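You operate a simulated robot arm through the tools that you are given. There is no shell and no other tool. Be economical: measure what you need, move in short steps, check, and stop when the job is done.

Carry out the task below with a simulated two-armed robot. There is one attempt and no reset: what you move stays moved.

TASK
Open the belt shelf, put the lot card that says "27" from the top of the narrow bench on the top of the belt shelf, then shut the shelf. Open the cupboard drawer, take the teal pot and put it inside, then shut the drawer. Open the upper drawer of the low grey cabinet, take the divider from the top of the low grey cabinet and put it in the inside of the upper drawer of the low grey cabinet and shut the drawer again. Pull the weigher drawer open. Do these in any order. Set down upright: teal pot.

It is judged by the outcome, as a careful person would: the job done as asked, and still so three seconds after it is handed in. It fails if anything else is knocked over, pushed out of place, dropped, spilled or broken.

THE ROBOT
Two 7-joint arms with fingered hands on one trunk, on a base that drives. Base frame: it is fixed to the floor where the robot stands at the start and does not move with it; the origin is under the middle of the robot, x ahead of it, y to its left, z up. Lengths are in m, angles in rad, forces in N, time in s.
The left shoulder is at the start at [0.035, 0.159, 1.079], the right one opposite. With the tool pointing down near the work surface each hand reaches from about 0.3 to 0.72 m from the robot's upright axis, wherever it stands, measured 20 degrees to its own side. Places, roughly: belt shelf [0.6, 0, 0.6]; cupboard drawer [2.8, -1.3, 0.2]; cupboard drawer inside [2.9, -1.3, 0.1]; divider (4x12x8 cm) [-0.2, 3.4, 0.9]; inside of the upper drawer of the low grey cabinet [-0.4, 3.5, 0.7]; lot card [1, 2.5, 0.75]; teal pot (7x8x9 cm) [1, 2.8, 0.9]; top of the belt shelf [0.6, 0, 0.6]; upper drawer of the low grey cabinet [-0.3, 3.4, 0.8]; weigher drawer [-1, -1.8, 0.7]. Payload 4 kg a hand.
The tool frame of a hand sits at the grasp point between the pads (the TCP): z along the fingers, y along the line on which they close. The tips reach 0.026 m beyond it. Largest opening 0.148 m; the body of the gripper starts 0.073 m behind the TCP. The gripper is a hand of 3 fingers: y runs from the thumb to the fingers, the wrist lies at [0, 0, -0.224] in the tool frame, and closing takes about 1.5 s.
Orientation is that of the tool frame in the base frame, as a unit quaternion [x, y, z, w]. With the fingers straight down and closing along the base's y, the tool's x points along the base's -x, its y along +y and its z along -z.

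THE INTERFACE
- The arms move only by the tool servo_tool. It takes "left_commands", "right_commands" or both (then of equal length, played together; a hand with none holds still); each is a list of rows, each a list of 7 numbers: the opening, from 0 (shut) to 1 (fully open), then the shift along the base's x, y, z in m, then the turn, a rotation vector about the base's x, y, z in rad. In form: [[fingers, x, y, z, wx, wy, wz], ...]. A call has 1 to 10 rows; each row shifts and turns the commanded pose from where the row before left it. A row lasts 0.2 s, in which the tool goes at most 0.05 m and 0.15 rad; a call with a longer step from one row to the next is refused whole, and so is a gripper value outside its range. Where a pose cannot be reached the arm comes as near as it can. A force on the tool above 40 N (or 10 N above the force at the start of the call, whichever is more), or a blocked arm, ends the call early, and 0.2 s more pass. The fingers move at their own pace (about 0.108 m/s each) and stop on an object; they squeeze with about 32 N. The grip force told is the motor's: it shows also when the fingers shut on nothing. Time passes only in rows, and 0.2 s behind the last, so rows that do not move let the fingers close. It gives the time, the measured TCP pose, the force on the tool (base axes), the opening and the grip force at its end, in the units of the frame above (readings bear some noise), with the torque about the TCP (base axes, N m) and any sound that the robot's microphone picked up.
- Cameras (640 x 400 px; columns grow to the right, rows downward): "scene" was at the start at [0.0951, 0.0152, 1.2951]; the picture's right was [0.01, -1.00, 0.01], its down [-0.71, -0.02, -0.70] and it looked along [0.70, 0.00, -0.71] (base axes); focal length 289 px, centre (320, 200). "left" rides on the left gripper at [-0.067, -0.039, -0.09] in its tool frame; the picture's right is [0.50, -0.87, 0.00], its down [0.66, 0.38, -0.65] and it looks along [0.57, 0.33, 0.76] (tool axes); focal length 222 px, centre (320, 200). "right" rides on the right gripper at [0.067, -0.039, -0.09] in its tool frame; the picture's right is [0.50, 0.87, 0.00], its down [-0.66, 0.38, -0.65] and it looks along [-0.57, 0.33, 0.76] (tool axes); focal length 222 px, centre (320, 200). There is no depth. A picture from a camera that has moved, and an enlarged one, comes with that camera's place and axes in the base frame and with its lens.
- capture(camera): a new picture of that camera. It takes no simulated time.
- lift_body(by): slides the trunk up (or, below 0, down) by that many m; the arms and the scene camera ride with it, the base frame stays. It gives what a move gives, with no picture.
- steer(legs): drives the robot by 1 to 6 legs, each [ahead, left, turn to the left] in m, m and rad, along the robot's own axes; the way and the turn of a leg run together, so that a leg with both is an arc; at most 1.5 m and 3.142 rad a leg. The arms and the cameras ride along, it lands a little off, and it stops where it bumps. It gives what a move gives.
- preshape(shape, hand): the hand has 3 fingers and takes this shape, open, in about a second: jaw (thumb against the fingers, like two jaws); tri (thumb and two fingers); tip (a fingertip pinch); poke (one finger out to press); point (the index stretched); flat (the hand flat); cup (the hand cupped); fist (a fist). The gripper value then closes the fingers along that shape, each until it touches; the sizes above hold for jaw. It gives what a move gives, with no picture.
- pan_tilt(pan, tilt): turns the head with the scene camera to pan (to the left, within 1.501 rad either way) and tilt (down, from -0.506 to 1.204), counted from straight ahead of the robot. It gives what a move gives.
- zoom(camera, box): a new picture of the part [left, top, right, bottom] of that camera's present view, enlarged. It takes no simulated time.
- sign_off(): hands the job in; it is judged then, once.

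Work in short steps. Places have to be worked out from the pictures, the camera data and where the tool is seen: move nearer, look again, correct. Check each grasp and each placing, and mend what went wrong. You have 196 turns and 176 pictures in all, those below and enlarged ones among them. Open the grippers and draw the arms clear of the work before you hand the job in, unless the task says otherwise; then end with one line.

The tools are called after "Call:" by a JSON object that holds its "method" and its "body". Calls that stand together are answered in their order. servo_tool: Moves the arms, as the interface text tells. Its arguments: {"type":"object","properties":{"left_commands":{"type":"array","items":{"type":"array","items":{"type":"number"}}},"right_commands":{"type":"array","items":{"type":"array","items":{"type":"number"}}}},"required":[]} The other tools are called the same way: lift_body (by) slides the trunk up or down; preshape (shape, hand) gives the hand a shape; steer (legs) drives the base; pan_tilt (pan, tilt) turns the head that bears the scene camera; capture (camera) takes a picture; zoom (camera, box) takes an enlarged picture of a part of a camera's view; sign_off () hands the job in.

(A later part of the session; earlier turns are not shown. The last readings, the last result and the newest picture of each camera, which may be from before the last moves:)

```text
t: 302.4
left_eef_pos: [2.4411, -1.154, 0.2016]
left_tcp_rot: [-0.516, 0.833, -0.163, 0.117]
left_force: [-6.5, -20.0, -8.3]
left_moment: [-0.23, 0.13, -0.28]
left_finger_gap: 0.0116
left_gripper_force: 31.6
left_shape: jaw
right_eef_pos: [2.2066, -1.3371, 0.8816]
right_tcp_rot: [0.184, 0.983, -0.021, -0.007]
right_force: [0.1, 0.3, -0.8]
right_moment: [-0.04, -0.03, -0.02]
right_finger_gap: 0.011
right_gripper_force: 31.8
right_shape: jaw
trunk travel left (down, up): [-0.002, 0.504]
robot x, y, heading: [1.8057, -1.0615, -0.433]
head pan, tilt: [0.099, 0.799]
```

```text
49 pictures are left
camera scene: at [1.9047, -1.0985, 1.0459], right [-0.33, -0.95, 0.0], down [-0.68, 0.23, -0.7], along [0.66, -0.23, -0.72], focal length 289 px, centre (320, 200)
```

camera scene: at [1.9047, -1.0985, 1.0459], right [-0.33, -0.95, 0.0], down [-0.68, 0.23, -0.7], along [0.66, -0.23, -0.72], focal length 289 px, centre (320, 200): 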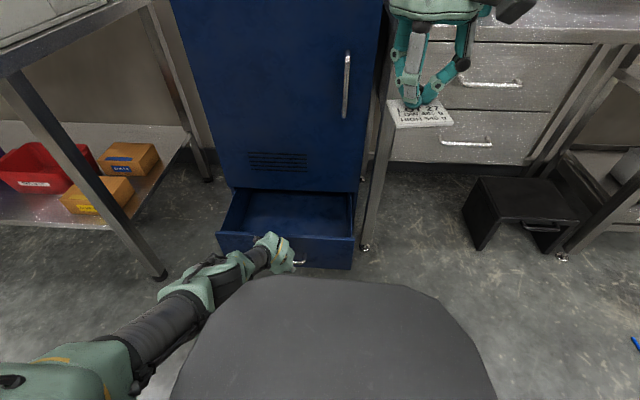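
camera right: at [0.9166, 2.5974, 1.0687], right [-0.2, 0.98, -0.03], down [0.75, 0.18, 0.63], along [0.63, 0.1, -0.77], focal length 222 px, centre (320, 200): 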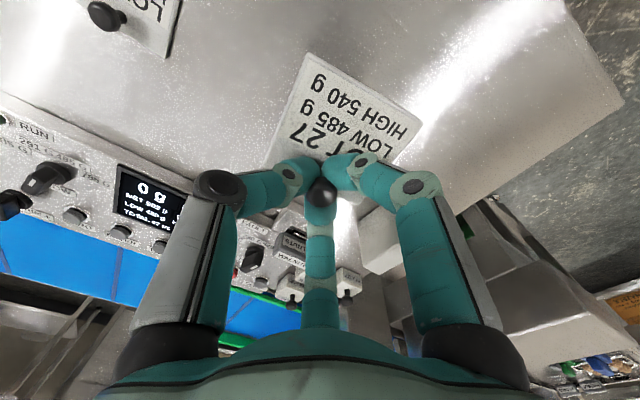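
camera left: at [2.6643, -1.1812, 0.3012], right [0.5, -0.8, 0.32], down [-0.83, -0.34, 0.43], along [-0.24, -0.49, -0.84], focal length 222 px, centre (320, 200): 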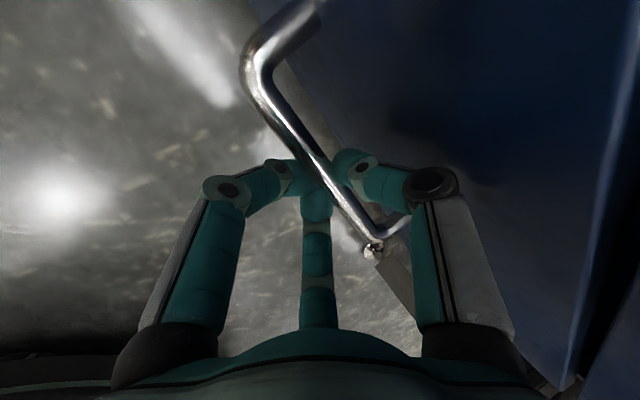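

Drawer is open 0.22 m; try a further 6 cm.

Call:
{"method": "steer", "body": {"legs": [[-0.06, 0, 0]]}}

Call:
{"method": "servo_tool", "body": {"left_commands": [[0.1, 0, 0, 0, 0, 0, 0], [0.3, 0, 0, 0, 0, 0, 0], [0.3, -0.002, 0.001, 0.01, 0, 0, 0], [0.3, -0.002, 0.001, 0.03, 0, 0, 0], [0.3, 0, 0, 0.04, 0, 0, 0], [0.3, 0, 0, 0.048, 0, 0, 0], [0.3, 0, 0, 0.048, 0, 0, 0], [0.3, 0, 0, 0.048, 0, 0, 0]]}}

Call:
{"method": "capture", "body": {"camera": "scene"}}

```text
t: 303.4
left_eef_pos: [2.3895, -1.1332, 0.203]
left_tcp_rot: [-0.515, 0.833, -0.167, 0.118]
left_force: [24.1, -18.2, -5.3]
left_moment: [-0.13, -0.18, -0.18]
left_finger_gap: 0.009
left_gripper_force: 31.7
left_shape: jaw
right_eef_pos: [2.1527, -1.3123, 0.8815]
right_tcp_rot: [0.182, 0.983, -0.022, -0.008]
right_force: [0.2, -0.2, -0.6]
right_moment: [0.02, 0.0, -0.02]
right_finger_gap: 0.0109
right_gripper_force: 31.6
right_shape: jaw
trunk travel left (down, up): [-0.002, 0.504]
robot x, y, heading: [1.7538, -1.0376, -0.435]
head pan, tilt: [0.099, 0.799]
```

```text
t: 305.2
left_eef_pos: [2.3836, -1.1303, 0.4317]
left_tcp_rot: [-0.515, 0.833, -0.166, 0.118]
left_force: [0.4, 0.2, -0.3]
left_moment: [0.01, -0.01, -0.06]
left_finger_gap: 0.0443
left_gripper_force: 0.0
left_shape: jaw
right_eef_pos: [2.1526, -1.3125, 0.8811]
right_tcp_rot: [0.183, 0.983, -0.02, -0.007]
right_force: [-0.1, 0.6, -0.2]
right_moment: [-0.01, -0.02, -0.03]
right_finger_gap: 0.0115
right_gripper_force: 31.5
right_shape: jaw
trunk travel left (down, up): [-0.002, 0.504]
robot x, y, heading: [1.7545, -1.0354, -0.435]
head pan, tilt: [0.099, 0.799]
```

```text
48 pictures are left
camera scene: at [1.8501, -1.0737, 1.046], right [-0.33, -0.94, 0.0], down [-0.68, 0.23, -0.7], along [0.66, -0.23, -0.72], focal length 289 px, centre (320, 200)
```

scene: 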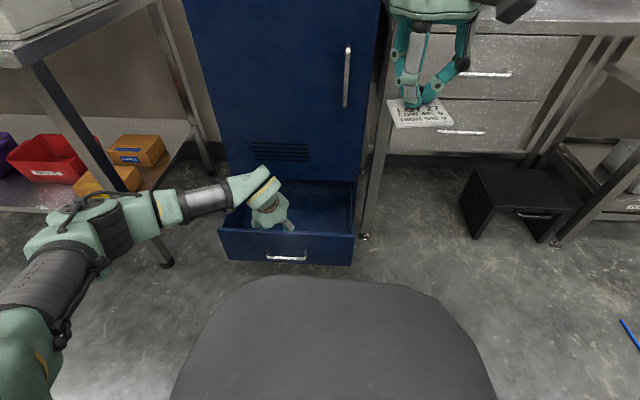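

Drawer is open ~0.27 m. Raise up, restore the left hand to vertical, and return to the pot.

Call:
{"method": "lift_body", "body": {"by": 0.268}}

Call:
{"method": "servo_tool", "body": {"left_commands": [[0.8, -0.02, 0.01, 0.045, 0, 0, 0], [0.8, -0.02, 0.01, 0.045, 0, 0, 0], [0.8, 0, 0, 0.045, 0.056, 0.1215, 0], [0.8, 0, 0, 0.045, 0.056, 0.1215, 0], [0.8, 0, 0, 0.045, 0.056, 0.1215, 0], [0.8, 0, 0, 0.045, 0, 0, 0], [0.8, 0, 0, 0.045, 0, 0, 0], [0.8, 0, 0, 0.045, 0, 0, 0], [0.8, 0, 0, 0.045, 0, 0, 0]]}}

Call:
{"method": "steer", "body": {"legs": [[0, -0.53, 0], [0.38, 0, 0]]}}

Call:
{"method": "capture", "body": {"camera": "scene"}}

```text
t: 307.9
left_eef_pos: [2.3836, -1.13, 0.6972]
left_tcp_rot: [-0.514, 0.833, -0.167, 0.118]
left_force: [-0.4, 0.1, 0.4]
left_moment: [0.01, -0.01, 0.0]
left_finger_gap: 0.0444
left_gripper_force: 0.0
left_shape: jaw
right_eef_pos: [2.1528, -1.3134, 1.1481]
right_tcp_rot: [0.184, 0.983, -0.021, -0.008]
right_force: [-0.4, -0.1, -0.1]
right_moment: [-0.03, -0.05, -0.01]
right_finger_gap: 0.0114
right_gripper_force: 31.9
right_shape: jaw
trunk travel left (down, up): [-0.27, 0.236]
robot x, y, heading: [1.7588, -1.0407, -0.436]
head pan, tilt: [0.099, 0.799]
```

```text
refused: row 1 steps farther than a row can; nothing moved
```

```text
t: 312.3
left_eef_pos: [2.3357, -1.7153, 0.6805]
left_tcp_rot: [-0.516, 0.838, -0.146, 0.104]
left_force: [-8.3, 3.1, -4.3]
left_moment: [-0.13, -0.36, -0.01]
left_finger_gap: 0.0424
left_gripper_force: 0.1
left_shape: jaw
right_eef_pos: [2.1179, -1.9026, 1.1477]
right_tcp_rot: [0.186, 0.982, -0.02, -0.007]
right_force: [1.0, -0.9, -0.6]
right_moment: [0.0, 0.01, 0.01]
right_finger_gap: 0.0111
right_gripper_force: 31.9
right_shape: jaw
trunk travel left (down, up): [-0.27, 0.236]
robot x, y, heading: [1.7225, -1.6219, -0.438]
head pan, tilt: [0.099, 0.799]
stopped in leg 2: the force on the tool passed its limit at 68 N (the readings are from after the stop); the commanded pose is now the measured one
```

```text
47 pictures are left
camera scene: at [1.8181, -1.6631, 1.3131], right [-0.33, -0.94, 0.0], down [-0.68, 0.24, -0.7], along [0.66, -0.23, -0.72], focal length 289 px, centre (320, 200)
```

scene: 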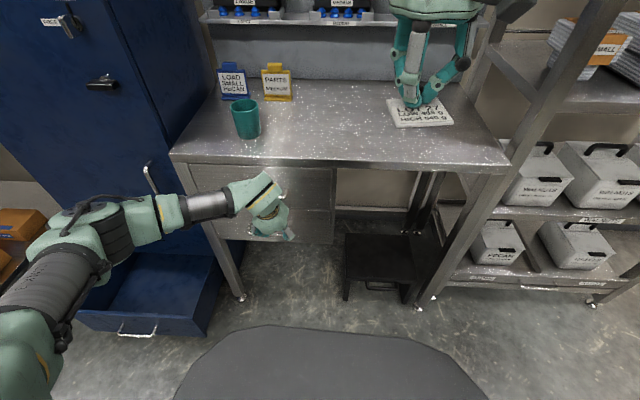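

The arm raise was refused (step too long) and the hand bumped the bench front; nothing seems displaced. Back off, then raise the hand properly.

Call:
{"method": "steer", "body": {"legs": [[-0.2, 0, 0]]}}

Call:
{"method": "servo_tool", "body": {"left_commands": [[0.8, 0, 0, 0.045, 0, 0, 0], [0.8, 0, 0, 0.045, 0, 0, 0], [0.8, 0, 0, 0.045, 0.056, 0.1215, 0], [0.8, 0, 0, 0.045, 0.056, 0.1215, 0], [0.8, 0, 0, 0.045, 0.035, 0.076, 0], [0.8, 0, 0, 0.045, 0, 0, 0], [0.8, 0, 0, 0.045, 0, 0, 0], [0.8, 0, 0, 0.045, 0, 0, 0], [0.8, 0, 0, 0.045, 0, 0, 0]]}}

Call:
{"method": "capture", "body": {"camera": "scene"}}

```text
t: 313.9
left_eef_pos: [2.1553, -1.6317, 0.6836]
left_tcp_rot: [-0.515, 0.838, -0.15, 0.106]
left_force: [0.3, 0.2, -0.4]
left_moment: [0.01, 0.0, 0.0]
left_finger_gap: 0.0441
left_gripper_force: 0.0
left_shape: jaw
right_eef_pos: [1.9354, -1.8174, 1.1495]
right_tcp_rot: [0.186, 0.982, -0.02, -0.006]
right_force: [-0.3, 0.3, -0.6]
right_moment: [0.01, 0.0, 0.0]
right_finger_gap: 0.011
right_gripper_force: 32.8
right_shape: jaw
trunk travel left (down, up): [-0.27, 0.236]
robot x, y, heading: [1.5399, -1.5387, -0.442]
head pan, tilt: [0.099, 0.799]
```

```text
t: 315.9
left_eef_pos: [2.1549, -1.6315, 1.0886]
left_tcp_rot: [-0.522, 0.853, -0.005, 0.009]
left_force: [0.1, -0.3, -0.3]
left_moment: [-0.01, -0.03, -0.01]
left_finger_gap: 0.1183
left_gripper_force: 0.0
left_shape: jaw
right_eef_pos: [1.934, -1.8172, 1.1494]
right_tcp_rot: [0.186, 0.982, -0.02, -0.006]
right_force: [-0.4, -0.3, -1.8]
right_moment: [0.04, -0.02, 0.01]
right_finger_gap: 0.0114
right_gripper_force: 31.9
right_shape: jaw
trunk travel left (down, up): [-0.27, 0.236]
robot x, y, heading: [1.5394, -1.5411, -0.44]
head pan, tilt: [0.099, 0.799]
```

```text
46 pictures are left
camera scene: at [1.6331, -1.5771, 1.3133], right [-0.33, -0.94, 0.0], down [-0.68, 0.24, -0.7], along [0.66, -0.23, -0.72], focal length 289 px, centre (320, 200)
```

scene: 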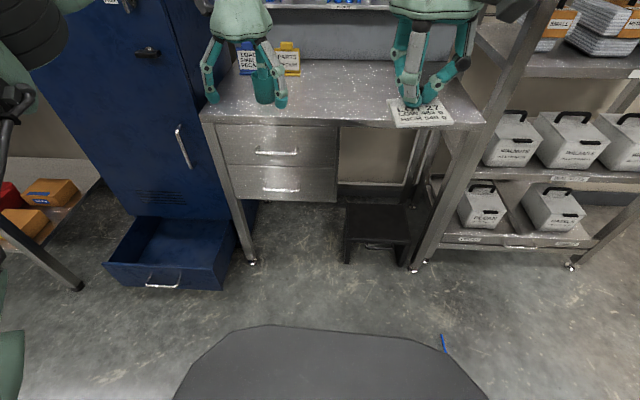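

Drive toward the pot.

Call:
{"method": "steer", "body": {"legs": [[0.31, 0.09, 0]]}}

Call:
{"method": "capture", "body": {"camera": "left"}}

```text
t: 318.1
left_eef_pos: [2.4672, -1.6807, 1.0892]
left_tcp_rot: [-0.52, 0.854, -0.003, 0.009]
left_force: [-0.2, -0.4, -0.3]
left_moment: [-0.01, -0.01, 0.0]
left_finger_gap: 0.1182
left_gripper_force: 0.2
left_shape: jaw
right_eef_pos: [2.2448, -1.8651, 1.1491]
right_tcp_rot: [0.189, 0.982, -0.021, -0.006]
right_force: [0.0, 0.6, -0.5]
right_moment: [0.0, -0.01, 0.02]
right_finger_gap: 0.0114
right_gripper_force: 31.6
right_shape: jaw
trunk travel left (down, up): [-0.27, 0.236]
robot x, y, heading: [1.8539, -1.5853, -0.445]
head pan, tilt: [0.099, 0.799]
```

```text
45 pictures are left
camera left: at [2.5294, -1.6388, 1.181], right [0.54, -0.84, 0.01], down [-0.65, -0.41, 0.64], along [-0.53, -0.35, -0.77], focal length 222 px, centre (320, 200)
```

left: 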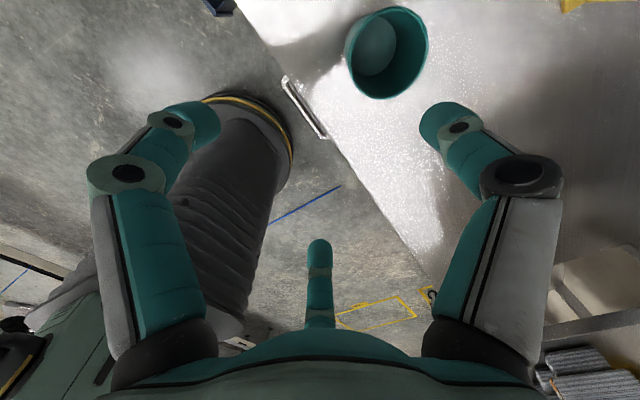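

Pot is where expected. Move over it and descend.

Call:
{"method": "servo_tool", "body": {"left_commands": [[0.8, 0.038, -0.014, 0, 0, 0, 0], [0.8, 0.038, -0.014, 0, 0, 0, 0], [0.8, 0, 0, -0.03, 0, 0, 0], [0.8, 0, 0, -0.03, 0, 0, 0], [0.8, 0, 0, 0, 0, 0, 0]]}}

Call:
{"method": "capture", "body": {"camera": "left"}}

```text
t: 319.3
left_eef_pos: [2.5187, -1.7058, 1.0328]
left_tcp_rot: [-0.52, 0.854, -0.004, 0.009]
left_force: [0.0, 0.2, 0.5]
left_moment: [-0.02, 0.0, -0.01]
left_finger_gap: 0.118
left_gripper_force: 0.1
left_shape: jaw
left hand out of reach, approached as far as the arm can: row 2
right_eef_pos: [2.2443, -1.8656, 1.1497]
right_tcp_rot: [0.189, 0.982, -0.02, -0.005]
right_force: [0.6, 0.1, 0.0]
right_moment: [-0.03, -0.02, 0.0]
right_finger_gap: 0.0109
right_gripper_force: 31.7
right_shape: jaw
trunk travel left (down, up): [-0.27, 0.236]
robot x, y, heading: [1.8461, -1.5859, -0.438]
head pan, tilt: [0.099, 0.799]
```

```text
44 pictures are left
camera left: at [2.5802, -1.6642, 1.1239], right [0.54, -0.84, 0.01], down [-0.65, -0.41, 0.64], along [-0.53, -0.35, -0.77], focal length 222 px, centre (320, 200)
```

left: 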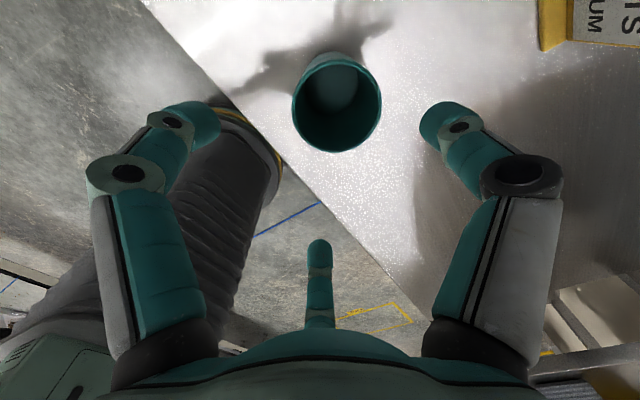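

Just short of reach by ~2.4 cm; inch the base forward.

Call:
{"method": "steer", "body": {"legs": [[0.028, 0.008, 0]]}}

Call:
{"method": "servo_tool", "body": {"left_commands": [[0.8, 0, 0, -0.02, 0, 0, 0], [0.8, 0, 0, -0.005, 0, 0, 0]]}}

Call:
{"method": "capture", "body": {"camera": "left"}}

```text
t: 320.1
left_eef_pos: [2.5424, -1.7107, 1.0359]
left_tcp_rot: [-0.52, 0.854, -0.005, 0.011]
left_force: [-0.3, 0.0, -0.2]
left_moment: [-0.02, -0.03, 0.02]
left_finger_gap: 0.1183
left_gripper_force: 0.0
left_shape: jaw
right_eef_pos: [2.2699, -1.8685, 1.1532]
right_tcp_rot: [0.189, 0.982, -0.02, -0.005]
right_force: [-0.2, -0.1, -0.5]
right_moment: [-0.02, -0.04, 0.0]
right_finger_gap: 0.0113
right_gripper_force: 32.2
right_shape: jaw
trunk travel left (down, up): [-0.27, 0.236]
robot x, y, heading: [1.8784, -1.5954, -0.441]
head pan, tilt: [0.099, 0.799]
```

```text
t: 320.7
left_eef_pos: [2.545, -1.7103, 1.0088]
left_tcp_rot: [-0.521, 0.854, -0.004, 0.01]
left_force: [0.3, 0.3, -0.5]
left_moment: [-0.03, -0.02, 0.03]
left_finger_gap: 0.1182
left_gripper_force: 0.0
left_shape: jaw
right_eef_pos: [2.2723, -1.8693, 1.1517]
right_tcp_rot: [0.189, 0.982, -0.02, -0.006]
right_force: [1.2, 0.8, -0.9]
right_moment: [-0.01, -0.01, -0.01]
right_finger_gap: 0.0111
right_gripper_force: 32.0
right_shape: jaw
trunk travel left (down, up): [-0.27, 0.236]
robot x, y, heading: [1.8769, -1.593, -0.443]
head pan, tilt: [0.099, 0.799]
```

```text
43 pictures are left
camera left: at [2.6075, -1.6684, 1.1005], right [0.54, -0.84, 0.01], down [-0.65, -0.41, 0.64], along [-0.53, -0.35, -0.77], focal length 222 px, centre (320, 200)
```

left: 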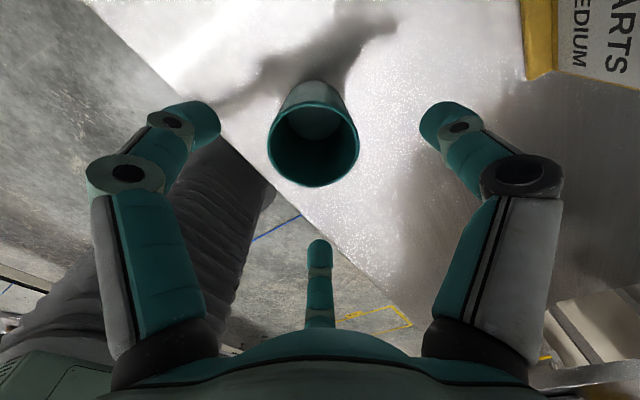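

Centred. Descend, grip and lift.

Call:
{"method": "servo_tool", "body": {"left_commands": [[0.8, -0.002, 0.002, -0.03, 0, 0, 0], [0.8, 0, 0, -0.03, 0, 0, 0], [0.8, 0, 0, -0.026, 0, 0, 0], [0.5, 0, 0, 0, 0, 0, 0], [0.2, 0, 0, 0, 0, 0, 0], [0.2, 0, 0, 0, 0, 0, 0], [0.2, 0, 0, 0, 0, 0, 0], [0.2, 0, 0, 0, 0, 0, 0]]}}

Call:
{"method": "lift_body", "body": {"by": 0.1}}

Call:
{"method": "capture", "body": {"camera": "left"}}

```text
t: 322.5
left_eef_pos: [2.5442, -1.7072, 0.923]
left_tcp_rot: [-0.52, 0.854, -0.003, 0.01]
left_force: [-0.2, -0.4, -0.1]
left_moment: [0.01, -0.01, -0.03]
left_finger_gap: 0.0538
left_gripper_force: 31.9
left_shape: jaw
right_eef_pos: [2.2742, -1.8691, 1.1507]
right_tcp_rot: [0.187, 0.982, -0.02, -0.006]
right_force: [0.0, 0.8, -0.3]
right_moment: [-0.02, 0.03, -0.03]
right_finger_gap: 0.011
right_gripper_force: 31.6
right_shape: jaw
trunk travel left (down, up): [-0.27, 0.236]
robot x, y, heading: [1.8785, -1.597, -0.445]
head pan, tilt: [0.099, 0.799]
```

```text
t: 323.8
left_eef_pos: [2.5448, -1.7085, 1.0215]
left_tcp_rot: [-0.52, 0.854, -0.003, 0.008]
left_force: [-0.8, -0.2, -0.5]
left_moment: [-0.03, 0.01, 0.01]
left_finger_gap: 0.0538
left_gripper_force: 32.3
left_shape: jaw
right_eef_pos: [2.2725, -1.8708, 1.2494]
right_tcp_rot: [0.188, 0.982, -0.021, -0.006]
right_force: [-0.3, 1.5, -0.8]
right_moment: [0.04, -0.01, 0.04]
right_finger_gap: 0.0111
right_gripper_force: 31.7
right_shape: jaw
trunk travel left (down, up): [-0.37, 0.136]
robot x, y, heading: [1.8787, -1.5915, -0.441]
head pan, tilt: [0.099, 0.799]
```

```text
42 pictures are left
camera left: at [2.6067, -1.6662, 1.1131], right [0.54, -0.84, 0.01], down [-0.65, -0.41, 0.64], along [-0.53, -0.35, -0.77], focal length 222 px, centre (320, 200)
```

left: 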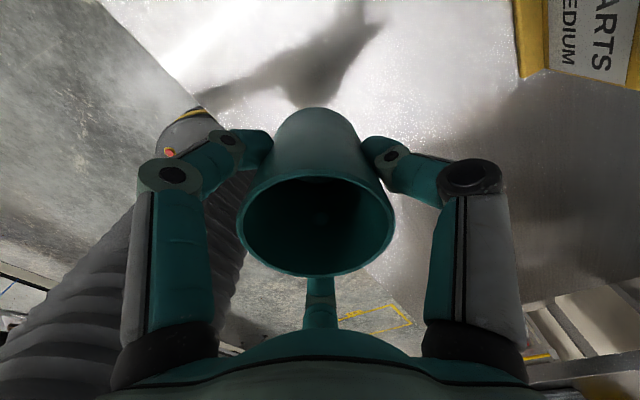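

Pot gripped 68 mm above its base. Back off, retract the hand a bit, and move over in front of the open drawer.

Call:
{"method": "steer", "body": {"legs": [[-0.35, 0, 0], [0, 0.46, 0]]}}

Call:
{"method": "servo_tool", "body": {"left_commands": [[0.2, -0.033, 0.0155, 0, 0, 0, 0], [0.2, -0.033, 0.0155, 0, 0, 0, 0], [0.2, -0.033, 0.0155, 0, 0, 0, 0]]}}

Call:
{"method": "steer", "body": {"legs": [[0.2, 0, 0]]}}

Call:
{"method": "capture", "body": {"camera": "scene"}}

```text
t: 328.4
left_eef_pos: [2.4216, -1.1406, 1.0225]
left_tcp_rot: [-0.523, 0.852, -0.003, 0.01]
left_force: [-0.2, -0.5, -0.1]
left_moment: [-0.01, 0.04, -0.03]
left_finger_gap: 0.0538
left_gripper_force: 31.8
left_shape: jaw
right_eef_pos: [2.1503, -1.3034, 1.2504]
right_tcp_rot: [0.185, 0.982, -0.02, -0.006]
right_force: [-0.2, 0.4, -0.2]
right_moment: [0.04, 0.0, 0.01]
right_finger_gap: 0.0113
right_gripper_force: 32.1
right_shape: jaw
trunk travel left (down, up): [-0.37, 0.136]
robot x, y, heading: [1.7577, -1.0248, -0.439]
head pan, tilt: [0.099, 0.799]
```

```text
t: 329.2
left_eef_pos: [2.3214, -1.0918, 1.0234]
left_tcp_rot: [-0.523, 0.852, -0.004, 0.01]
left_force: [-0.1, 0.5, -0.3]
left_moment: [-0.01, -0.02, -0.02]
left_finger_gap: 0.0538
left_gripper_force: 32.0
left_shape: jaw
right_eef_pos: [2.1507, -1.301, 1.2503]
right_tcp_rot: [0.186, 0.982, -0.021, -0.005]
right_force: [0.4, -0.3, 0.0]
right_moment: [-0.04, -0.02, -0.02]
right_finger_gap: 0.0114
right_gripper_force: 31.6
right_shape: jaw
trunk travel left (down, up): [-0.37, 0.136]
robot x, y, heading: [1.755, -1.0285, -0.439]
head pan, tilt: [0.099, 0.799]
```

```text
t: 330.9
left_eef_pos: [2.4998, -1.1778, 1.0234]
left_tcp_rot: [-0.522, 0.853, -0.005, 0.01]
left_force: [1.1, 0.3, -0.5]
left_moment: [-0.01, 0.0, 0.01]
left_finger_gap: 0.0538
left_gripper_force: 31.8
left_shape: jaw
right_eef_pos: [2.3291, -1.3876, 1.2505]
right_tcp_rot: [0.187, 0.982, -0.021, -0.005]
right_force: [0.0, 0.3, -0.3]
right_moment: [-0.03, 0.01, 0.04]
right_finger_gap: 0.011
right_gripper_force: 31.8
right_shape: jaw
trunk travel left (down, up): [-0.37, 0.136]
robot x, y, heading: [1.9354, -1.1128, -0.435]
head pan, tilt: [0.099, 0.799]
```

```text
41 pictures are left
camera scene: at [2.0284, -1.1472, 1.4127], right [-0.33, -0.94, 0.0], down [-0.67, 0.24, -0.7], along [0.66, -0.23, -0.72], focal length 289 px, centre (320, 200)
```

scene: 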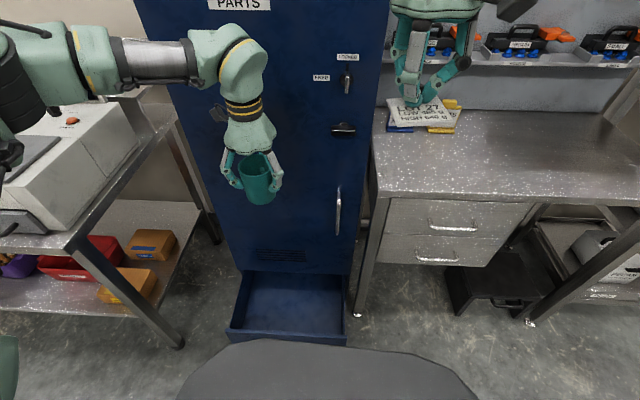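

Lower the trunk fully and then the arm, keeping the pot over the drawer.

Call:
{"method": "lift_body", "body": {"by": -0.368}}

Call:
{"method": "servo_tool", "body": {"left_commands": [[0.2, 0.013, -0.01, -0.045, 0, 0, 0], [0.2, 0.012, -0.009, -0.045, 0, 0, 0], [0.2, 0, 0, -0.048, 0, 0, 0], [0.2, 0, 0, -0.048, 0, 0, 0], [0.2, 0, 0, -0.048, 0, 0, 0], [0.2, 0, 0, -0.04, 0, 0, 0]]}}

Call:
{"method": "capture", "body": {"camera": "scene"}}

```text
t: 334.4
left_eef_pos: [2.5018, -1.1775, 0.6562]
left_tcp_rot: [-0.522, 0.853, -0.004, 0.01]
left_force: [-0.4, -0.1, -0.8]
left_moment: [-0.02, -0.03, -0.04]
left_finger_gap: 0.0538
left_gripper_force: 32.4
left_shape: jaw
right_eef_pos: [2.3306, -1.3888, 0.8835]
right_tcp_rot: [0.187, 0.982, -0.02, -0.005]
right_force: [-0.1, 0.3, -1.3]
right_moment: [0.0, 0.0, -0.02]
right_finger_gap: 0.011
right_gripper_force: 32.1
right_shape: jaw
trunk travel left (down, up): [-0.002, 0.504]
robot x, y, heading: [1.9342, -1.1104, -0.438]
head pan, tilt: [0.099, 0.799]
```

```text
t: 335.8
left_eef_pos: [2.5269, -1.1977, 0.3818]
left_tcp_rot: [-0.521, 0.853, -0.004, 0.009]
left_force: [0.2, 0.3, -0.4]
left_moment: [0.01, 0.0, -0.04]
left_finger_gap: 0.0535
left_gripper_force: 31.9
left_shape: jaw
right_eef_pos: [2.3305, -1.3887, 0.8819]
right_tcp_rot: [0.187, 0.982, -0.021, -0.006]
right_force: [-0.7, -0.4, -0.5]
right_moment: [0.03, -0.01, -0.01]
right_finger_gap: 0.0113
right_gripper_force: 31.7
right_shape: jaw
trunk travel left (down, up): [-0.002, 0.504]
robot x, y, heading: [1.9329, -1.1117, -0.441]
head pan, tilt: [0.099, 0.799]
```

```text
40 pictures are left
camera scene: at [2.0309, -1.1483, 1.0459], right [-0.33, -0.94, 0.0], down [-0.68, 0.24, -0.7], along [0.66, -0.23, -0.72], focal length 289 px, centre (320, 200)
```

scene: 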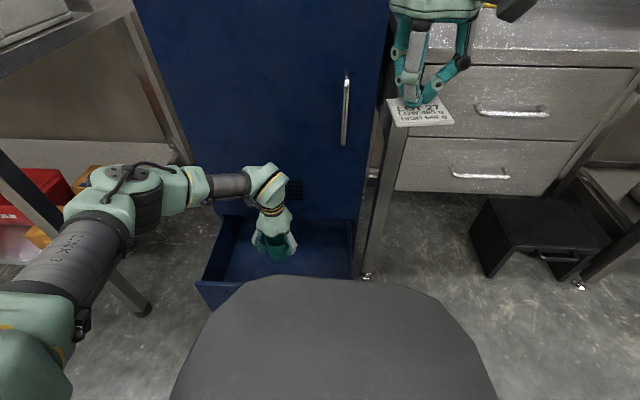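

Pot is over the drawer. Continue lowering.

Call:
{"method": "servo_tool", "body": {"left_commands": [[0.2, 0, 0, -0.04, 0, 0, 0], [0.2, 0, 0, -0.04, 0, 0, 0], [0.2, 0, 0, -0.04, 0, 0, 0], [0.2, 0, 0, -0.03, 0, 0, 0]]}}

Call:
{"method": "zoom", "body": {"camera": "scene", "box": [160, 150, 400, 310]}}

```text
t: 336.8
left_eef_pos: [2.5208, -1.194, 0.2335]
left_tcp_rot: [-0.521, 0.854, -0.005, 0.008]
left_force: [0.0, -0.3, -0.6]
left_moment: [0.03, 0.0, 0.01]
left_finger_gap: 0.0535
left_gripper_force: 32.4
left_shape: jaw
left hand out of reach, approached as far as the arm can: row 4
right_eef_pos: [2.3305, -1.3883, 0.884]
right_tcp_rot: [0.187, 0.982, -0.02, -0.005]
right_force: [0.2, 0.3, -0.4]
right_moment: [0.0, 0.02, -0.02]
right_finger_gap: 0.0111
right_gripper_force: 31.7
right_shape: jaw
trunk travel left (down, up): [-0.002, 0.504]
robot x, y, heading: [1.9349, -1.1131, -0.443]
head pan, tilt: [0.099, 0.799]
```

```text
2.50 times, centred on (280, 230) of scene
camera zoom: at [2.0307, -1.148, 1.046], right [-0.33, -0.94, 0.0], down [-0.68, 0.24, -0.7], along [0.66, -0.23, -0.72], focal length 723 px, centre (420, 125)
```

zoom: 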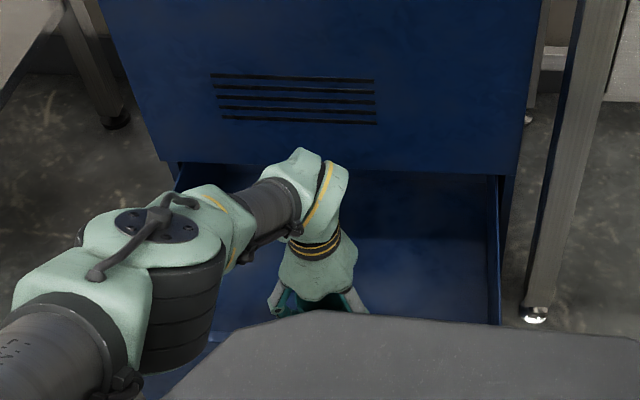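

Arm at full stretch at z 0.23. Drive ahead 4.5 cm and pull the hand back the same amount to gain depth.

Call:
{"method": "steer", "body": {"legs": [[0.045, 0, 0]]}}

Call:
{"method": "servo_tool", "body": {"left_commands": [[0.2, -0.018, 0.0085, 0, 0, 0, 0], [0.2, -0.018, 0.0085, -0.015, 0, 0, 0], [0.2, 0, 0, -0.02, 0, 0, 0], [0.2, 0, 0, -0.015, 0, 0, 0], [0.2, 0, 0, -0.01, 0, 0, 0]]}}

Call:
{"method": "zoom", "body": {"camera": "scene", "box": [160, 150, 400, 310]}}

```text
t: 337.7
left_eef_pos: [2.5615, -1.2134, 0.2315]
left_tcp_rot: [-0.522, 0.853, -0.003, 0.009]
left_force: [0.0, 0.1, -0.8]
left_moment: [-0.01, 0.0, -0.02]
left_finger_gap: 0.0538
left_gripper_force: 32.2
left_shape: jaw
right_eef_pos: [2.3731, -1.4088, 0.8815]
right_tcp_rot: [0.187, 0.982, -0.02, -0.005]
right_force: [0.6, -0.3, -0.5]
right_moment: [-0.05, 0.0, 0.01]
right_finger_gap: 0.0112
right_gripper_force: 32.0
right_shape: jaw
trunk travel left (down, up): [-0.002, 0.504]
robot x, y, heading: [1.9782, -1.13, -0.44]
head pan, tilt: [0.099, 0.799]
```

```text
t: 338.9
left_eef_pos: [2.5187, -1.1928, 0.1726]
left_tcp_rot: [-0.521, 0.853, -0.004, 0.009]
left_force: [-0.4, 0.4, -0.6]
left_moment: [-0.02, 0.0, 0.03]
left_finger_gap: 0.0534
left_gripper_force: 32.0
left_shape: jaw
left hand out of reach, approached as far as the arm can: row 5
right_eef_pos: [2.3707, -1.4081, 0.8845]
right_tcp_rot: [0.187, 0.982, -0.02, -0.006]
right_force: [-0.4, 0.8, -0.6]
right_moment: [-0.02, -0.03, -0.01]
right_finger_gap: 0.0112
right_gripper_force: 31.7
right_shape: jaw
trunk travel left (down, up): [-0.002, 0.504]
robot x, y, heading: [1.9789, -1.1299, -0.443]
head pan, tilt: [0.099, 0.799]
```

```text
2.50 times, centred on (280, 230) of scene
camera zoom: at [2.0714, -1.1673, 1.046], right [-0.33, -0.94, 0.0], down [-0.68, 0.24, -0.7], along [0.66, -0.23, -0.72], focal length 723 px, centre (420, 125)
```

zoom: 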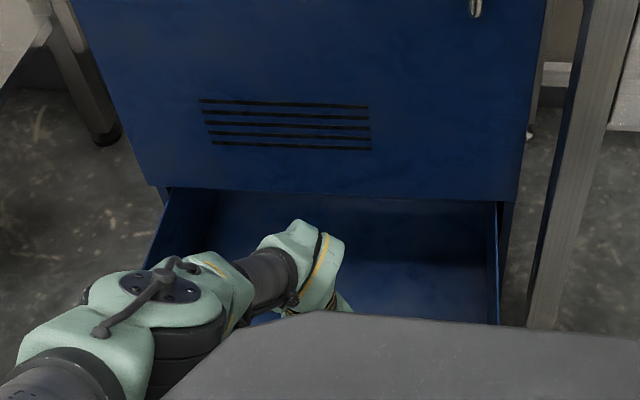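

No contact yet (pot bottom ≈0.105). Check with the wrist camera.

Call:
{"method": "capture", "body": {"camera": "left"}}

```text
37 pictures are left
camera left: at [2.5805, -1.1501, 0.2644], right [0.54, -0.84, 0.01], down [-0.65, -0.41, 0.64], along [-0.53, -0.35, -0.77], focal length 222 px, centre (320, 200)
```

left: 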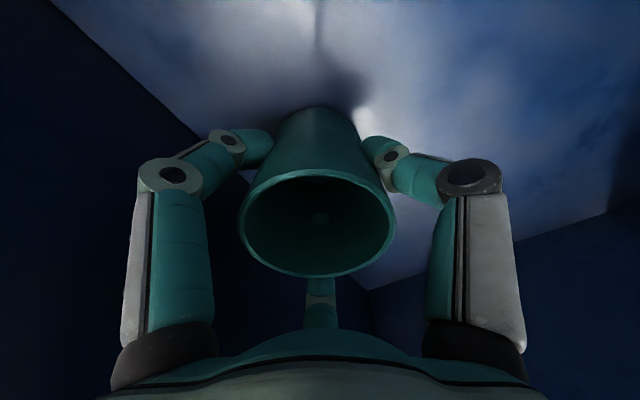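

A small gap remains. Ease the hand back ~1.2 cm and down.

Call:
{"method": "servo_tool", "body": {"left_commands": [[0.2, -0.011, 0.005, -0.006, 0, 0, 0], [0.2, 0, 0, -0.007, 0, 0, 0], [0.2, 0, 0, -0.007, 0, 0, 0], [0.2, 0, 0, -0.007, 0, 0, 0]]}}

Call:
{"method": "capture", "body": {"camera": "left"}}

```text
t: 339.5
left_eef_pos: [2.5154, -1.1896, 0.1688]
left_tcp_rot: [-0.523, 0.852, -0.01, 0.014]
left_force: [0.1, 0.1, 27.2]
left_moment: [0.07, 0.1, 0.03]
left_finger_gap: 0.0551
left_gripper_force: 32.0
left_shape: jaw
left hand out of reach, approached as far as the arm can: row 3
right_eef_pos: [2.3702, -1.407, 0.8842]
right_tcp_rot: [0.187, 0.982, -0.02, -0.005]
right_force: [-0.3, 0.5, -0.6]
right_moment: [0.01, -0.01, 0.01]
right_finger_gap: 0.0112
right_gripper_force: 31.8
right_shape: jaw
trunk travel left (down, up): [-0.002, 0.504]
robot x, y, heading: [1.9776, -1.131, -0.441]
head pan, tilt: [0.099, 0.799]
stopped in row 3 (left hand): the force on the tool passed its limit at 45 N (the readings are from after the stop); the commanded pose is now the measured one
```

```text
36 pictures are left
camera left: at [2.5759, -1.1473, 0.2602], right [0.55, -0.84, 0.02], down [-0.66, -0.41, 0.63], along [-0.52, -0.36, -0.77], focal length 222 px, centre (320, 200)
```

left: 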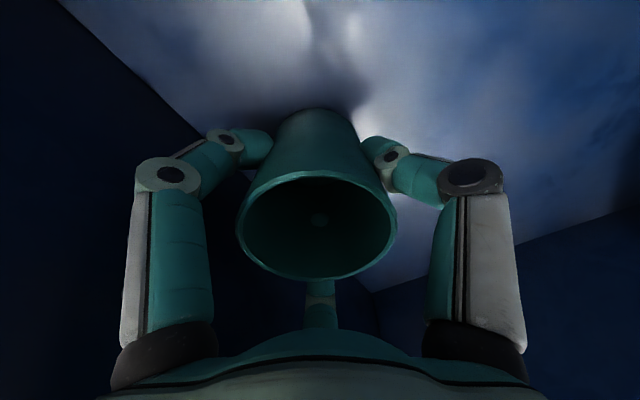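

Pot stands on the drawer floor. Ease, release and rise straight up.

Call:
{"method": "servo_tool", "body": {"left_commands": [[0.2, 0, 0, 0.003, 0, 0, 0], [0.4, 0, 0, 0, 0, 0, 0], [0.7, 0, 0, 0, 0, 0, 0], [0.75, 0, 0, 0, 0, 0, 0], [0.75, 0, 0, 0.02, 0, 0, 0], [0.75, 0, 0, 0.04, 0, 0, 0], [0.75, 0, 0, 0.045, 0, 0, 0], [0.75, 0, 0, 0.045, 0, 0, 0], [0.75, 0, 0, 0.045, 0, 0, 0]]}}

Call:
{"method": "capture", "body": {"camera": "left"}}

```text
t: 341.5
left_eef_pos: [2.5102, -1.1885, 0.3625]
left_tcp_rot: [-0.523, 0.852, -0.008, 0.011]
left_force: [0.2, 0.7, -0.1]
left_moment: [0.01, 0.04, 0.01]
left_finger_gap: 0.1105
left_gripper_force: 0.1
left_shape: jaw
right_eef_pos: [2.3697, -1.4071, 0.8838]
right_tcp_rot: [0.186, 0.982, -0.02, -0.005]
right_force: [-0.7, -0.6, -0.1]
right_moment: [-0.02, -0.02, -0.02]
right_finger_gap: 0.0112
right_gripper_force: 32.1
right_shape: jaw
trunk travel left (down, up): [-0.002, 0.504]
robot x, y, heading: [1.9768, -1.1313, -0.44]
head pan, tilt: [0.099, 0.799]
```

```text
35 pictures are left
camera left: at [2.573, -1.147, 0.4541], right [0.54, -0.84, 0.02], down [-0.65, -0.41, 0.64], along [-0.53, -0.36, -0.77], focal length 222 px, centre (320, 200)
```

left: 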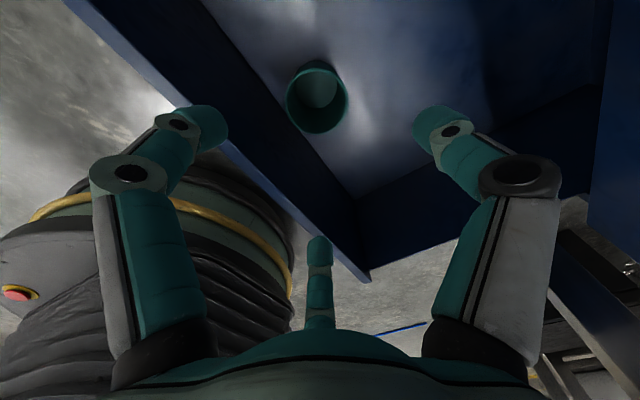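

Pot stands upright in the drawer. Back away, make a closed hand low in front of the drawer, and push it shut by driving.

Call:
{"method": "steer", "body": {"legs": [[-0.33, 0, 0]]}}

Call:
{"method": "servo_tool", "body": {"left_commands": [[0.3, -0.02, 0.01, -0.04, 0, 0, 0], [0, -0.018, 0.008, -0.04, 0, 0, 0], [0, 0, 0, -0.04, 0, 0, 0], [0, 0, 0, -0.03, 0, 0, 0], [0, 0, 0, 0, 0, 0, 0], [0, 0, 0, 0, 0, 0, 0]]}}

Call:
{"method": "capture", "body": {"camera": "scene"}}

```text
t: 343.7
left_eef_pos: [2.2105, -1.0454, 0.3627]
left_tcp_rot: [-0.523, 0.852, -0.008, 0.012]
left_force: [-0.1, -0.1, -0.4]
left_moment: [0.01, -0.03, 0.0]
left_finger_gap: 0.1108
left_gripper_force: 0.0
left_shape: jaw
right_eef_pos: [2.0708, -1.265, 0.8822]
right_tcp_rot: [0.184, 0.983, -0.021, -0.005]
right_force: [-0.4, -0.3, -0.8]
right_moment: [-0.02, -0.03, 0.01]
right_finger_gap: 0.0114
right_gripper_force: 31.9
right_shape: jaw
trunk travel left (down, up): [-0.002, 0.504]
robot x, y, heading: [1.6786, -0.9876, -0.433]
head pan, tilt: [0.099, 0.799]
```

```text
t: 345.1
left_eef_pos: [2.1736, -1.0276, 0.212]
left_tcp_rot: [-0.524, 0.852, -0.007, 0.012]
left_force: [-0.4, -0.1, 0.3]
left_moment: [-0.01, 0.0, 0.03]
left_finger_gap: 0.0
left_gripper_force: 32.0
left_shape: jaw
right_eef_pos: [2.0712, -1.2637, 0.8826]
right_tcp_rot: [0.184, 0.983, -0.02, -0.006]
right_force: [-0.5, 0.1, -0.5]
right_moment: [0.01, 0.01, 0.01]
right_finger_gap: 0.0112
right_gripper_force: 32.3
right_shape: jaw
trunk travel left (down, up): [-0.002, 0.504]
robot x, y, heading: [1.675, -0.9902, -0.434]
head pan, tilt: [0.099, 0.799]
```

```text
34 pictures are left
camera scene: at [1.7703, -1.0258, 1.046], right [-0.33, -0.94, 0.0], down [-0.68, 0.24, -0.7], along [0.66, -0.23, -0.72], focal length 289 px, centre (320, 200)
```

scene: 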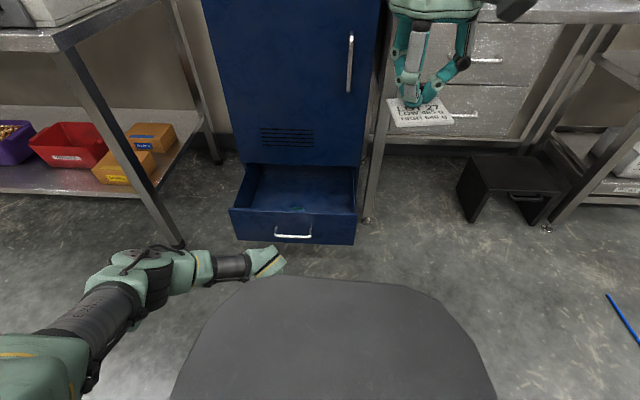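

Raise and retract the card hand first so it clears the grey bench, then push by driving ahead.

Call:
{"method": "servo_tool", "body": {"right_commands": [[0, -0.03, 0.015, 0.035, 0, 0, 0], [0, -0.03, 0.015, 0.035, 0, 0, 0], [0, -0.03, 0.015, 0.035, 0, 0, 0], [0, -0.02, 0.01, 0.035, 0, 0, 0]]}}

Call:
{"method": "steer", "body": {"legs": [[0.46, 0, 0]]}}

Call:
{"method": "capture", "body": {"camera": "scene"}}

```text
t: 346.1
left_eef_pos: [2.1729, -1.0282, 0.2138]
left_tcp_rot: [-0.524, 0.852, -0.007, 0.013]
left_force: [0.0, -0.3, 0.2]
left_moment: [0.02, 0.01, 0.0]
left_finger_gap: 0.0001
left_gripper_force: 31.7
left_shape: jaw
right_eef_pos: [1.9586, -1.2097, 1.0228]
right_tcp_rot: [0.185, 0.983, -0.02, -0.006]
right_force: [-0.6, -1.0, 0.3]
right_moment: [0.01, -0.05, -0.03]
right_finger_gap: 0.0111
right_gripper_force: 32.0
right_shape: jaw
trunk travel left (down, up): [-0.002, 0.504]
robot x, y, heading: [1.6741, -0.9865, -0.436]
head pan, tilt: [0.099, 0.799]
```

```text
t: 348.9
left_eef_pos: [2.5975, -1.2231, 0.2127]
left_tcp_rot: [-0.525, 0.851, -0.007, 0.011]
left_force: [0.5, 0.6, 0.3]
left_moment: [-0.04, 0.0, 0.01]
left_finger_gap: 0.0
left_gripper_force: 32.0
left_shape: jaw
right_eef_pos: [2.3828, -1.4066, 1.0216]
right_tcp_rot: [0.183, 0.983, -0.02, -0.006]
right_force: [0.4, -0.8, 0.8]
right_moment: [0.01, -0.02, -0.01]
right_finger_gap: 0.0112
right_gripper_force: 31.8
right_shape: jaw
trunk travel left (down, up): [-0.002, 0.504]
robot x, y, heading: [2.1011, -1.1857, -0.43]
head pan, tilt: [0.099, 0.799]
```

```text
33 pictures are left
camera scene: at [2.1948, -1.2226, 1.0459], right [-0.33, -0.94, 0.0], down [-0.68, 0.24, -0.7], along [0.66, -0.23, -0.72], focal length 289 px, centre (320, 200)
```

scene: 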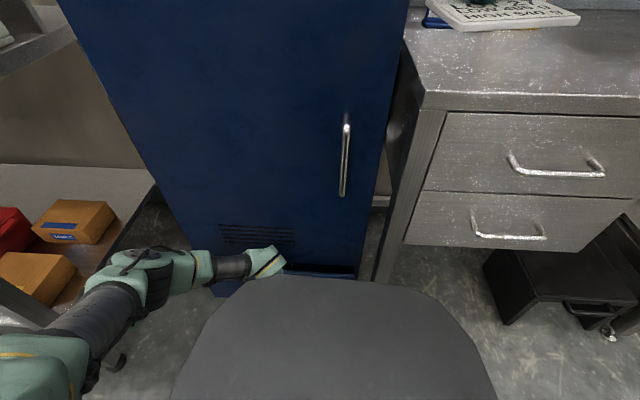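

Almost shut; push another 4 cm.

Call:
{"method": "steer", "body": {"legs": [[0.045, 0, 0]]}}

Call:
{"method": "zoom", "body": {"camera": "scene", "box": [180, 180, 400, 300]}}

```text
t: 350.0
left_eef_pos: [2.625, -1.2381, 0.2068]
left_tcp_rot: [-0.537, 0.843, 0.006, 0.001]
left_force: [-1.3, 0.1, -0.1]
left_moment: [0.01, -0.03, 0.02]
left_finger_gap: 0.0002
left_gripper_force: 31.9
left_shape: jaw
right_eef_pos: [2.4276, -1.4248, 1.021]
right_tcp_rot: [0.182, 0.983, -0.021, -0.007]
right_force: [0.3, -0.6, -1.2]
right_moment: [0.0, -0.01, -0.03]
right_finger_gap: 0.0112
right_gripper_force: 31.5
right_shape: jaw
trunk travel left (down, up): [-0.002, 0.504]
robot x, y, heading: [2.1411, -1.2045, -0.429]
head pan, tilt: [0.099, 0.799]
stopped in leg 1: the force on the tool passed its limit at 104 N (the readings are from after the stop); the commanded pose is now the measured one
```

```text
2.91 times, centred on (290, 240) of scene
camera zoom: at [2.236, -1.2411, 1.0459], right [-0.32, -0.95, 0.0], down [-0.68, 0.23, -0.7], along [0.66, -0.23, -0.72], focal length 841 px, centre (407, 84)
```

zoom: 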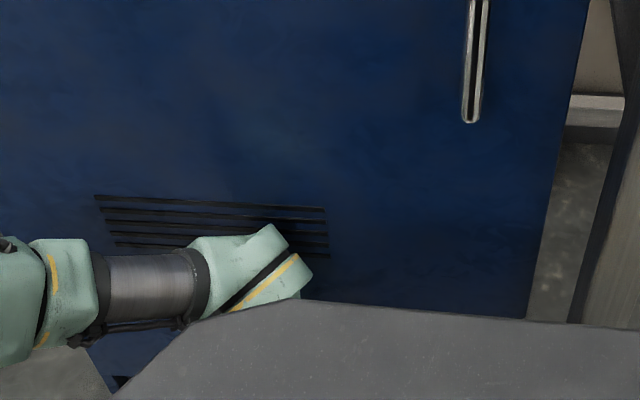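

Stopped hard – shut. Back off and verify.

Call:
{"method": "steer", "body": {"legs": [[-0.45, 0, 0]]}}

Call:
{"method": "zoom", "body": {"camera": "scene", "box": [180, 130, 420, 290]}}

```text
t: 352.7
left_eef_pos: [2.2173, -1.0494, 0.2086]
left_tcp_rot: [-0.539, 0.842, 0.007, 0.002]
left_force: [0.5, 0.0, 0.4]
left_moment: [0.01, -0.02, 0.02]
left_finger_gap: 0.0
left_gripper_force: 31.9
left_shape: jaw
right_eef_pos: [2.022, -1.2384, 1.0213]
right_tcp_rot: [0.178, 0.984, -0.021, -0.005]
right_force: [-1.0, -0.1, -0.1]
right_moment: [0.02, -0.02, 0.0]
right_finger_gap: 0.011
right_gripper_force: 31.8
right_shape: jaw
trunk travel left (down, up): [-0.002, 0.504]
robot x, y, heading: [1.7315, -1.0193, -0.416]
head pan, tilt: [0.099, 0.799]
```

```text
2.50 times, centred on (300, 210) of scene
camera zoom: at [1.8291, -1.0556, 1.046], right [-0.32, -0.95, 0.0], down [-0.68, 0.23, -0.7], along [0.66, -0.22, -0.72], focal length 723 px, centre (370, 175)
```

zoom: 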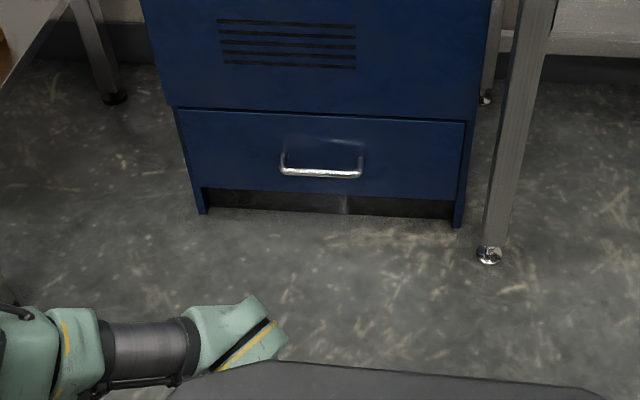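

Cupboard drawer shut with the pot inside. Raise the left hand and turn around to face the belt shelf.

Call:
{"method": "servo_tool", "body": {"left_commands": [[0.3, 0, 0, 0.045, 0, 0, 0], [0.5, 0, 0, 0.045, 0, 0, 0], [0.5, 0, 0, 0.045, 0, 0, 0], [0.5, 0, 0, 0.045, 0, 0, 0], [0.5, 0, 0, 0.045, 0, 0, 0], [0.5, 0, 0, 0.045, 0, 0, 0], [0.5, 0, 0, 0.045, 0, 0, 0], [0.5, 0, 0, 0.045, 0, 0, 0], [0.5, 0, 0, 0.045, 0, 0, 0], [0.5, 0, 0, 0.045, 0, 0, 0]]}}

Call:
{"method": "steer", "body": {"legs": [[0, 0, -1.57], [0, 0, -1.567], [0, -0.57, 0], [0.3, 0, 0]]}}

Call:
{"method": "pan_tilt", "body": {"pan": 0.0, "tilt": 0.6}}

Call:
{"method": "capture", "body": {"camera": "scene"}}

```text
t: 354.9
left_eef_pos: [2.2184, -1.0495, 0.6574]
left_tcp_rot: [-0.54, 0.842, 0.007, 0.001]
left_force: [-0.1, -0.2, 0.2]
left_moment: [-0.01, 0.0, 0.0]
left_finger_gap: 0.0731
left_gripper_force: 0.1
left_shape: jaw
right_eef_pos: [2.0216, -1.2387, 1.0219]
right_tcp_rot: [0.178, 0.984, -0.022, -0.005]
right_force: [0.7, -0.4, -0.4]
right_moment: [-0.03, -0.01, -0.02]
right_finger_gap: 0.0113
right_gripper_force: 31.9
right_shape: jaw
trunk travel left (down, up): [-0.002, 0.504]
robot x, y, heading: [1.7373, -1.0219, -0.419]
head pan, tilt: [0.099, 0.799]
```

```text
t: 367.5
left_eef_pos: [1.2313, -0.3372, 0.6544]
left_tcp_rot: [0.849, 0.529, -0.001, 0.007]
left_force: [-0.5, -0.4, 0.2]
left_moment: [0.03, 0.0, -0.02]
left_finger_gap: 0.0736
left_gripper_force: 0.2
left_shape: jaw
right_eef_pos: [1.4316, -0.1528, 1.0206]
right_tcp_rot: [0.981, -0.192, 0.007, -0.021]
right_force: [-0.4, -0.4, 0.2]
right_moment: [-0.05, -0.02, 0.02]
right_finger_gap: 0.011
right_gripper_force: 31.9
right_shape: jaw
trunk travel left (down, up): [-0.002, 0.504]
robot x, y, heading: [1.711, -0.3754, 2.691]
head pan, tilt: [0.099, 0.799]
```

```text
t: 368.2
left_eef_pos: [1.2315, -0.3378, 0.6564]
left_tcp_rot: [0.849, 0.528, -0.002, 0.008]
left_force: [0.4, 0.7, 0.1]
left_moment: [0.01, 0.0, 0.0]
left_finger_gap: 0.0736
left_gripper_force: 0.0
left_shape: jaw
right_eef_pos: [1.4337, -0.1539, 1.0214]
right_tcp_rot: [0.981, -0.191, 0.007, -0.021]
right_force: [-0.1, -0.2, -0.8]
right_moment: [0.03, 0.01, 0.01]
right_finger_gap: 0.0108
right_gripper_force: 31.8
right_shape: jaw
trunk travel left (down, up): [-0.002, 0.504]
robot x, y, heading: [1.715, -0.3806, 2.689]
head pan, tilt: [0.0, 0.6]
```

```text
30 pictures are left
camera scene: at [1.6174, -0.3323, 1.0628], right [0.43, 0.9, 0.0], down [0.51, -0.25, -0.82], along [-0.74, 0.36, -0.57], focal length 289 px, centre (320, 200)
```

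scene: 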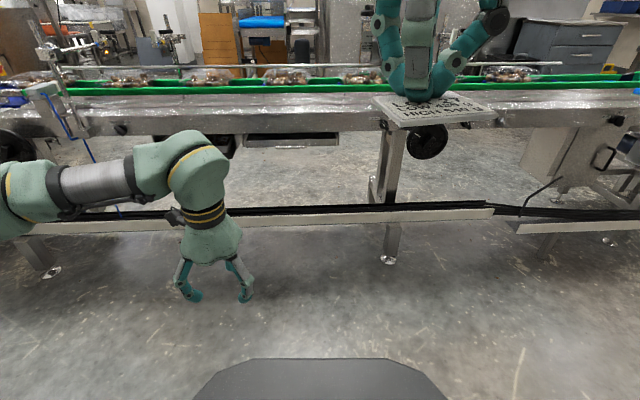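

The shelf front shows at (290,138). Zoom here, then raise the trunk for a stereo partner.

Call:
{"method": "zoom", "body": {"camera": "scene", "box": [200, 90, 400, 210]}}

Call:
{"method": "lift_body", "body": {"by": 0.25}}

Call:
{"method": "zoom", "body": {"camera": "scene", "box": [200, 150, 400, 270]}}

```text
3.20 times, centred on (300, 150) of scene
camera zoom: at [1.6174, -0.3323, 1.0628], right [0.43, 0.9, 0.0], down [0.51, -0.25, -0.82], along [-0.74, 0.36, -0.57], focal length 925 px, centre (384, 360)
```

zoom: 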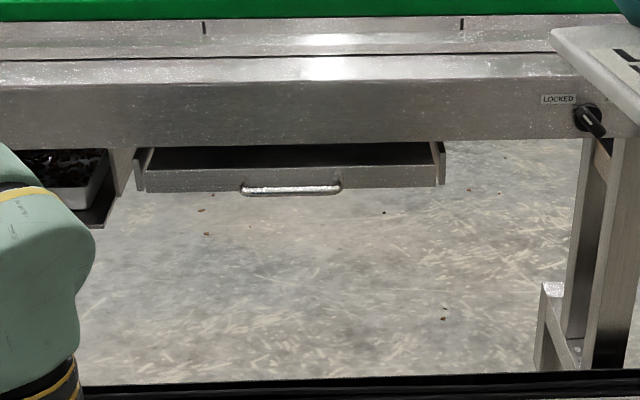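

```text
t: 370.8
left_eef_pos: [1.2311, -0.3383, 0.904]
left_tcp_rot: [0.849, 0.528, -0.001, 0.008]
left_force: [-0.3, -0.5, 0.0]
left_moment: [-0.03, -0.01, 0.0]
left_finger_gap: 0.0738
left_gripper_force: 0.0
left_shape: jaw
right_eef_pos: [1.4331, -0.1538, 1.2704]
right_tcp_rot: [0.981, -0.191, 0.007, -0.021]
right_force: [-0.3, -1.4, -0.3]
right_moment: [0.0, -0.01, 0.0]
right_finger_gap: 0.011
right_gripper_force: 32.2
right_shape: jaw
trunk travel left (down, up): [-0.252, 0.254]
robot x, y, heading: [1.7122, -0.3762, 2.691]
head pan, tilt: [0.0, 0.6]
```

```text
3.20 times, centred on (300, 210) of scene
camera zoom: at [1.6172, -0.3322, 1.3122], right [0.44, 0.9, 0.0], down [0.51, -0.25, -0.82], along [-0.74, 0.36, -0.57], focal length 925 px, centre (384, 168)
```

zoom: 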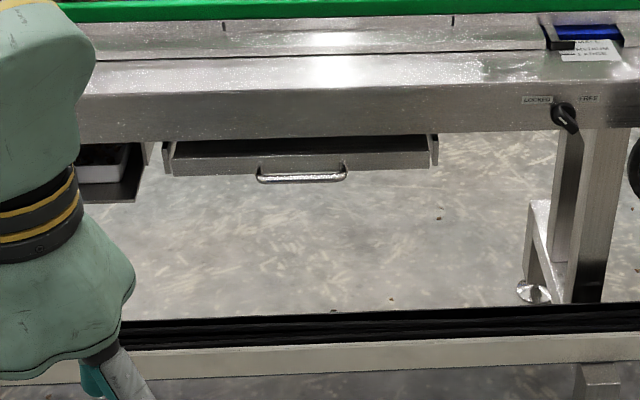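

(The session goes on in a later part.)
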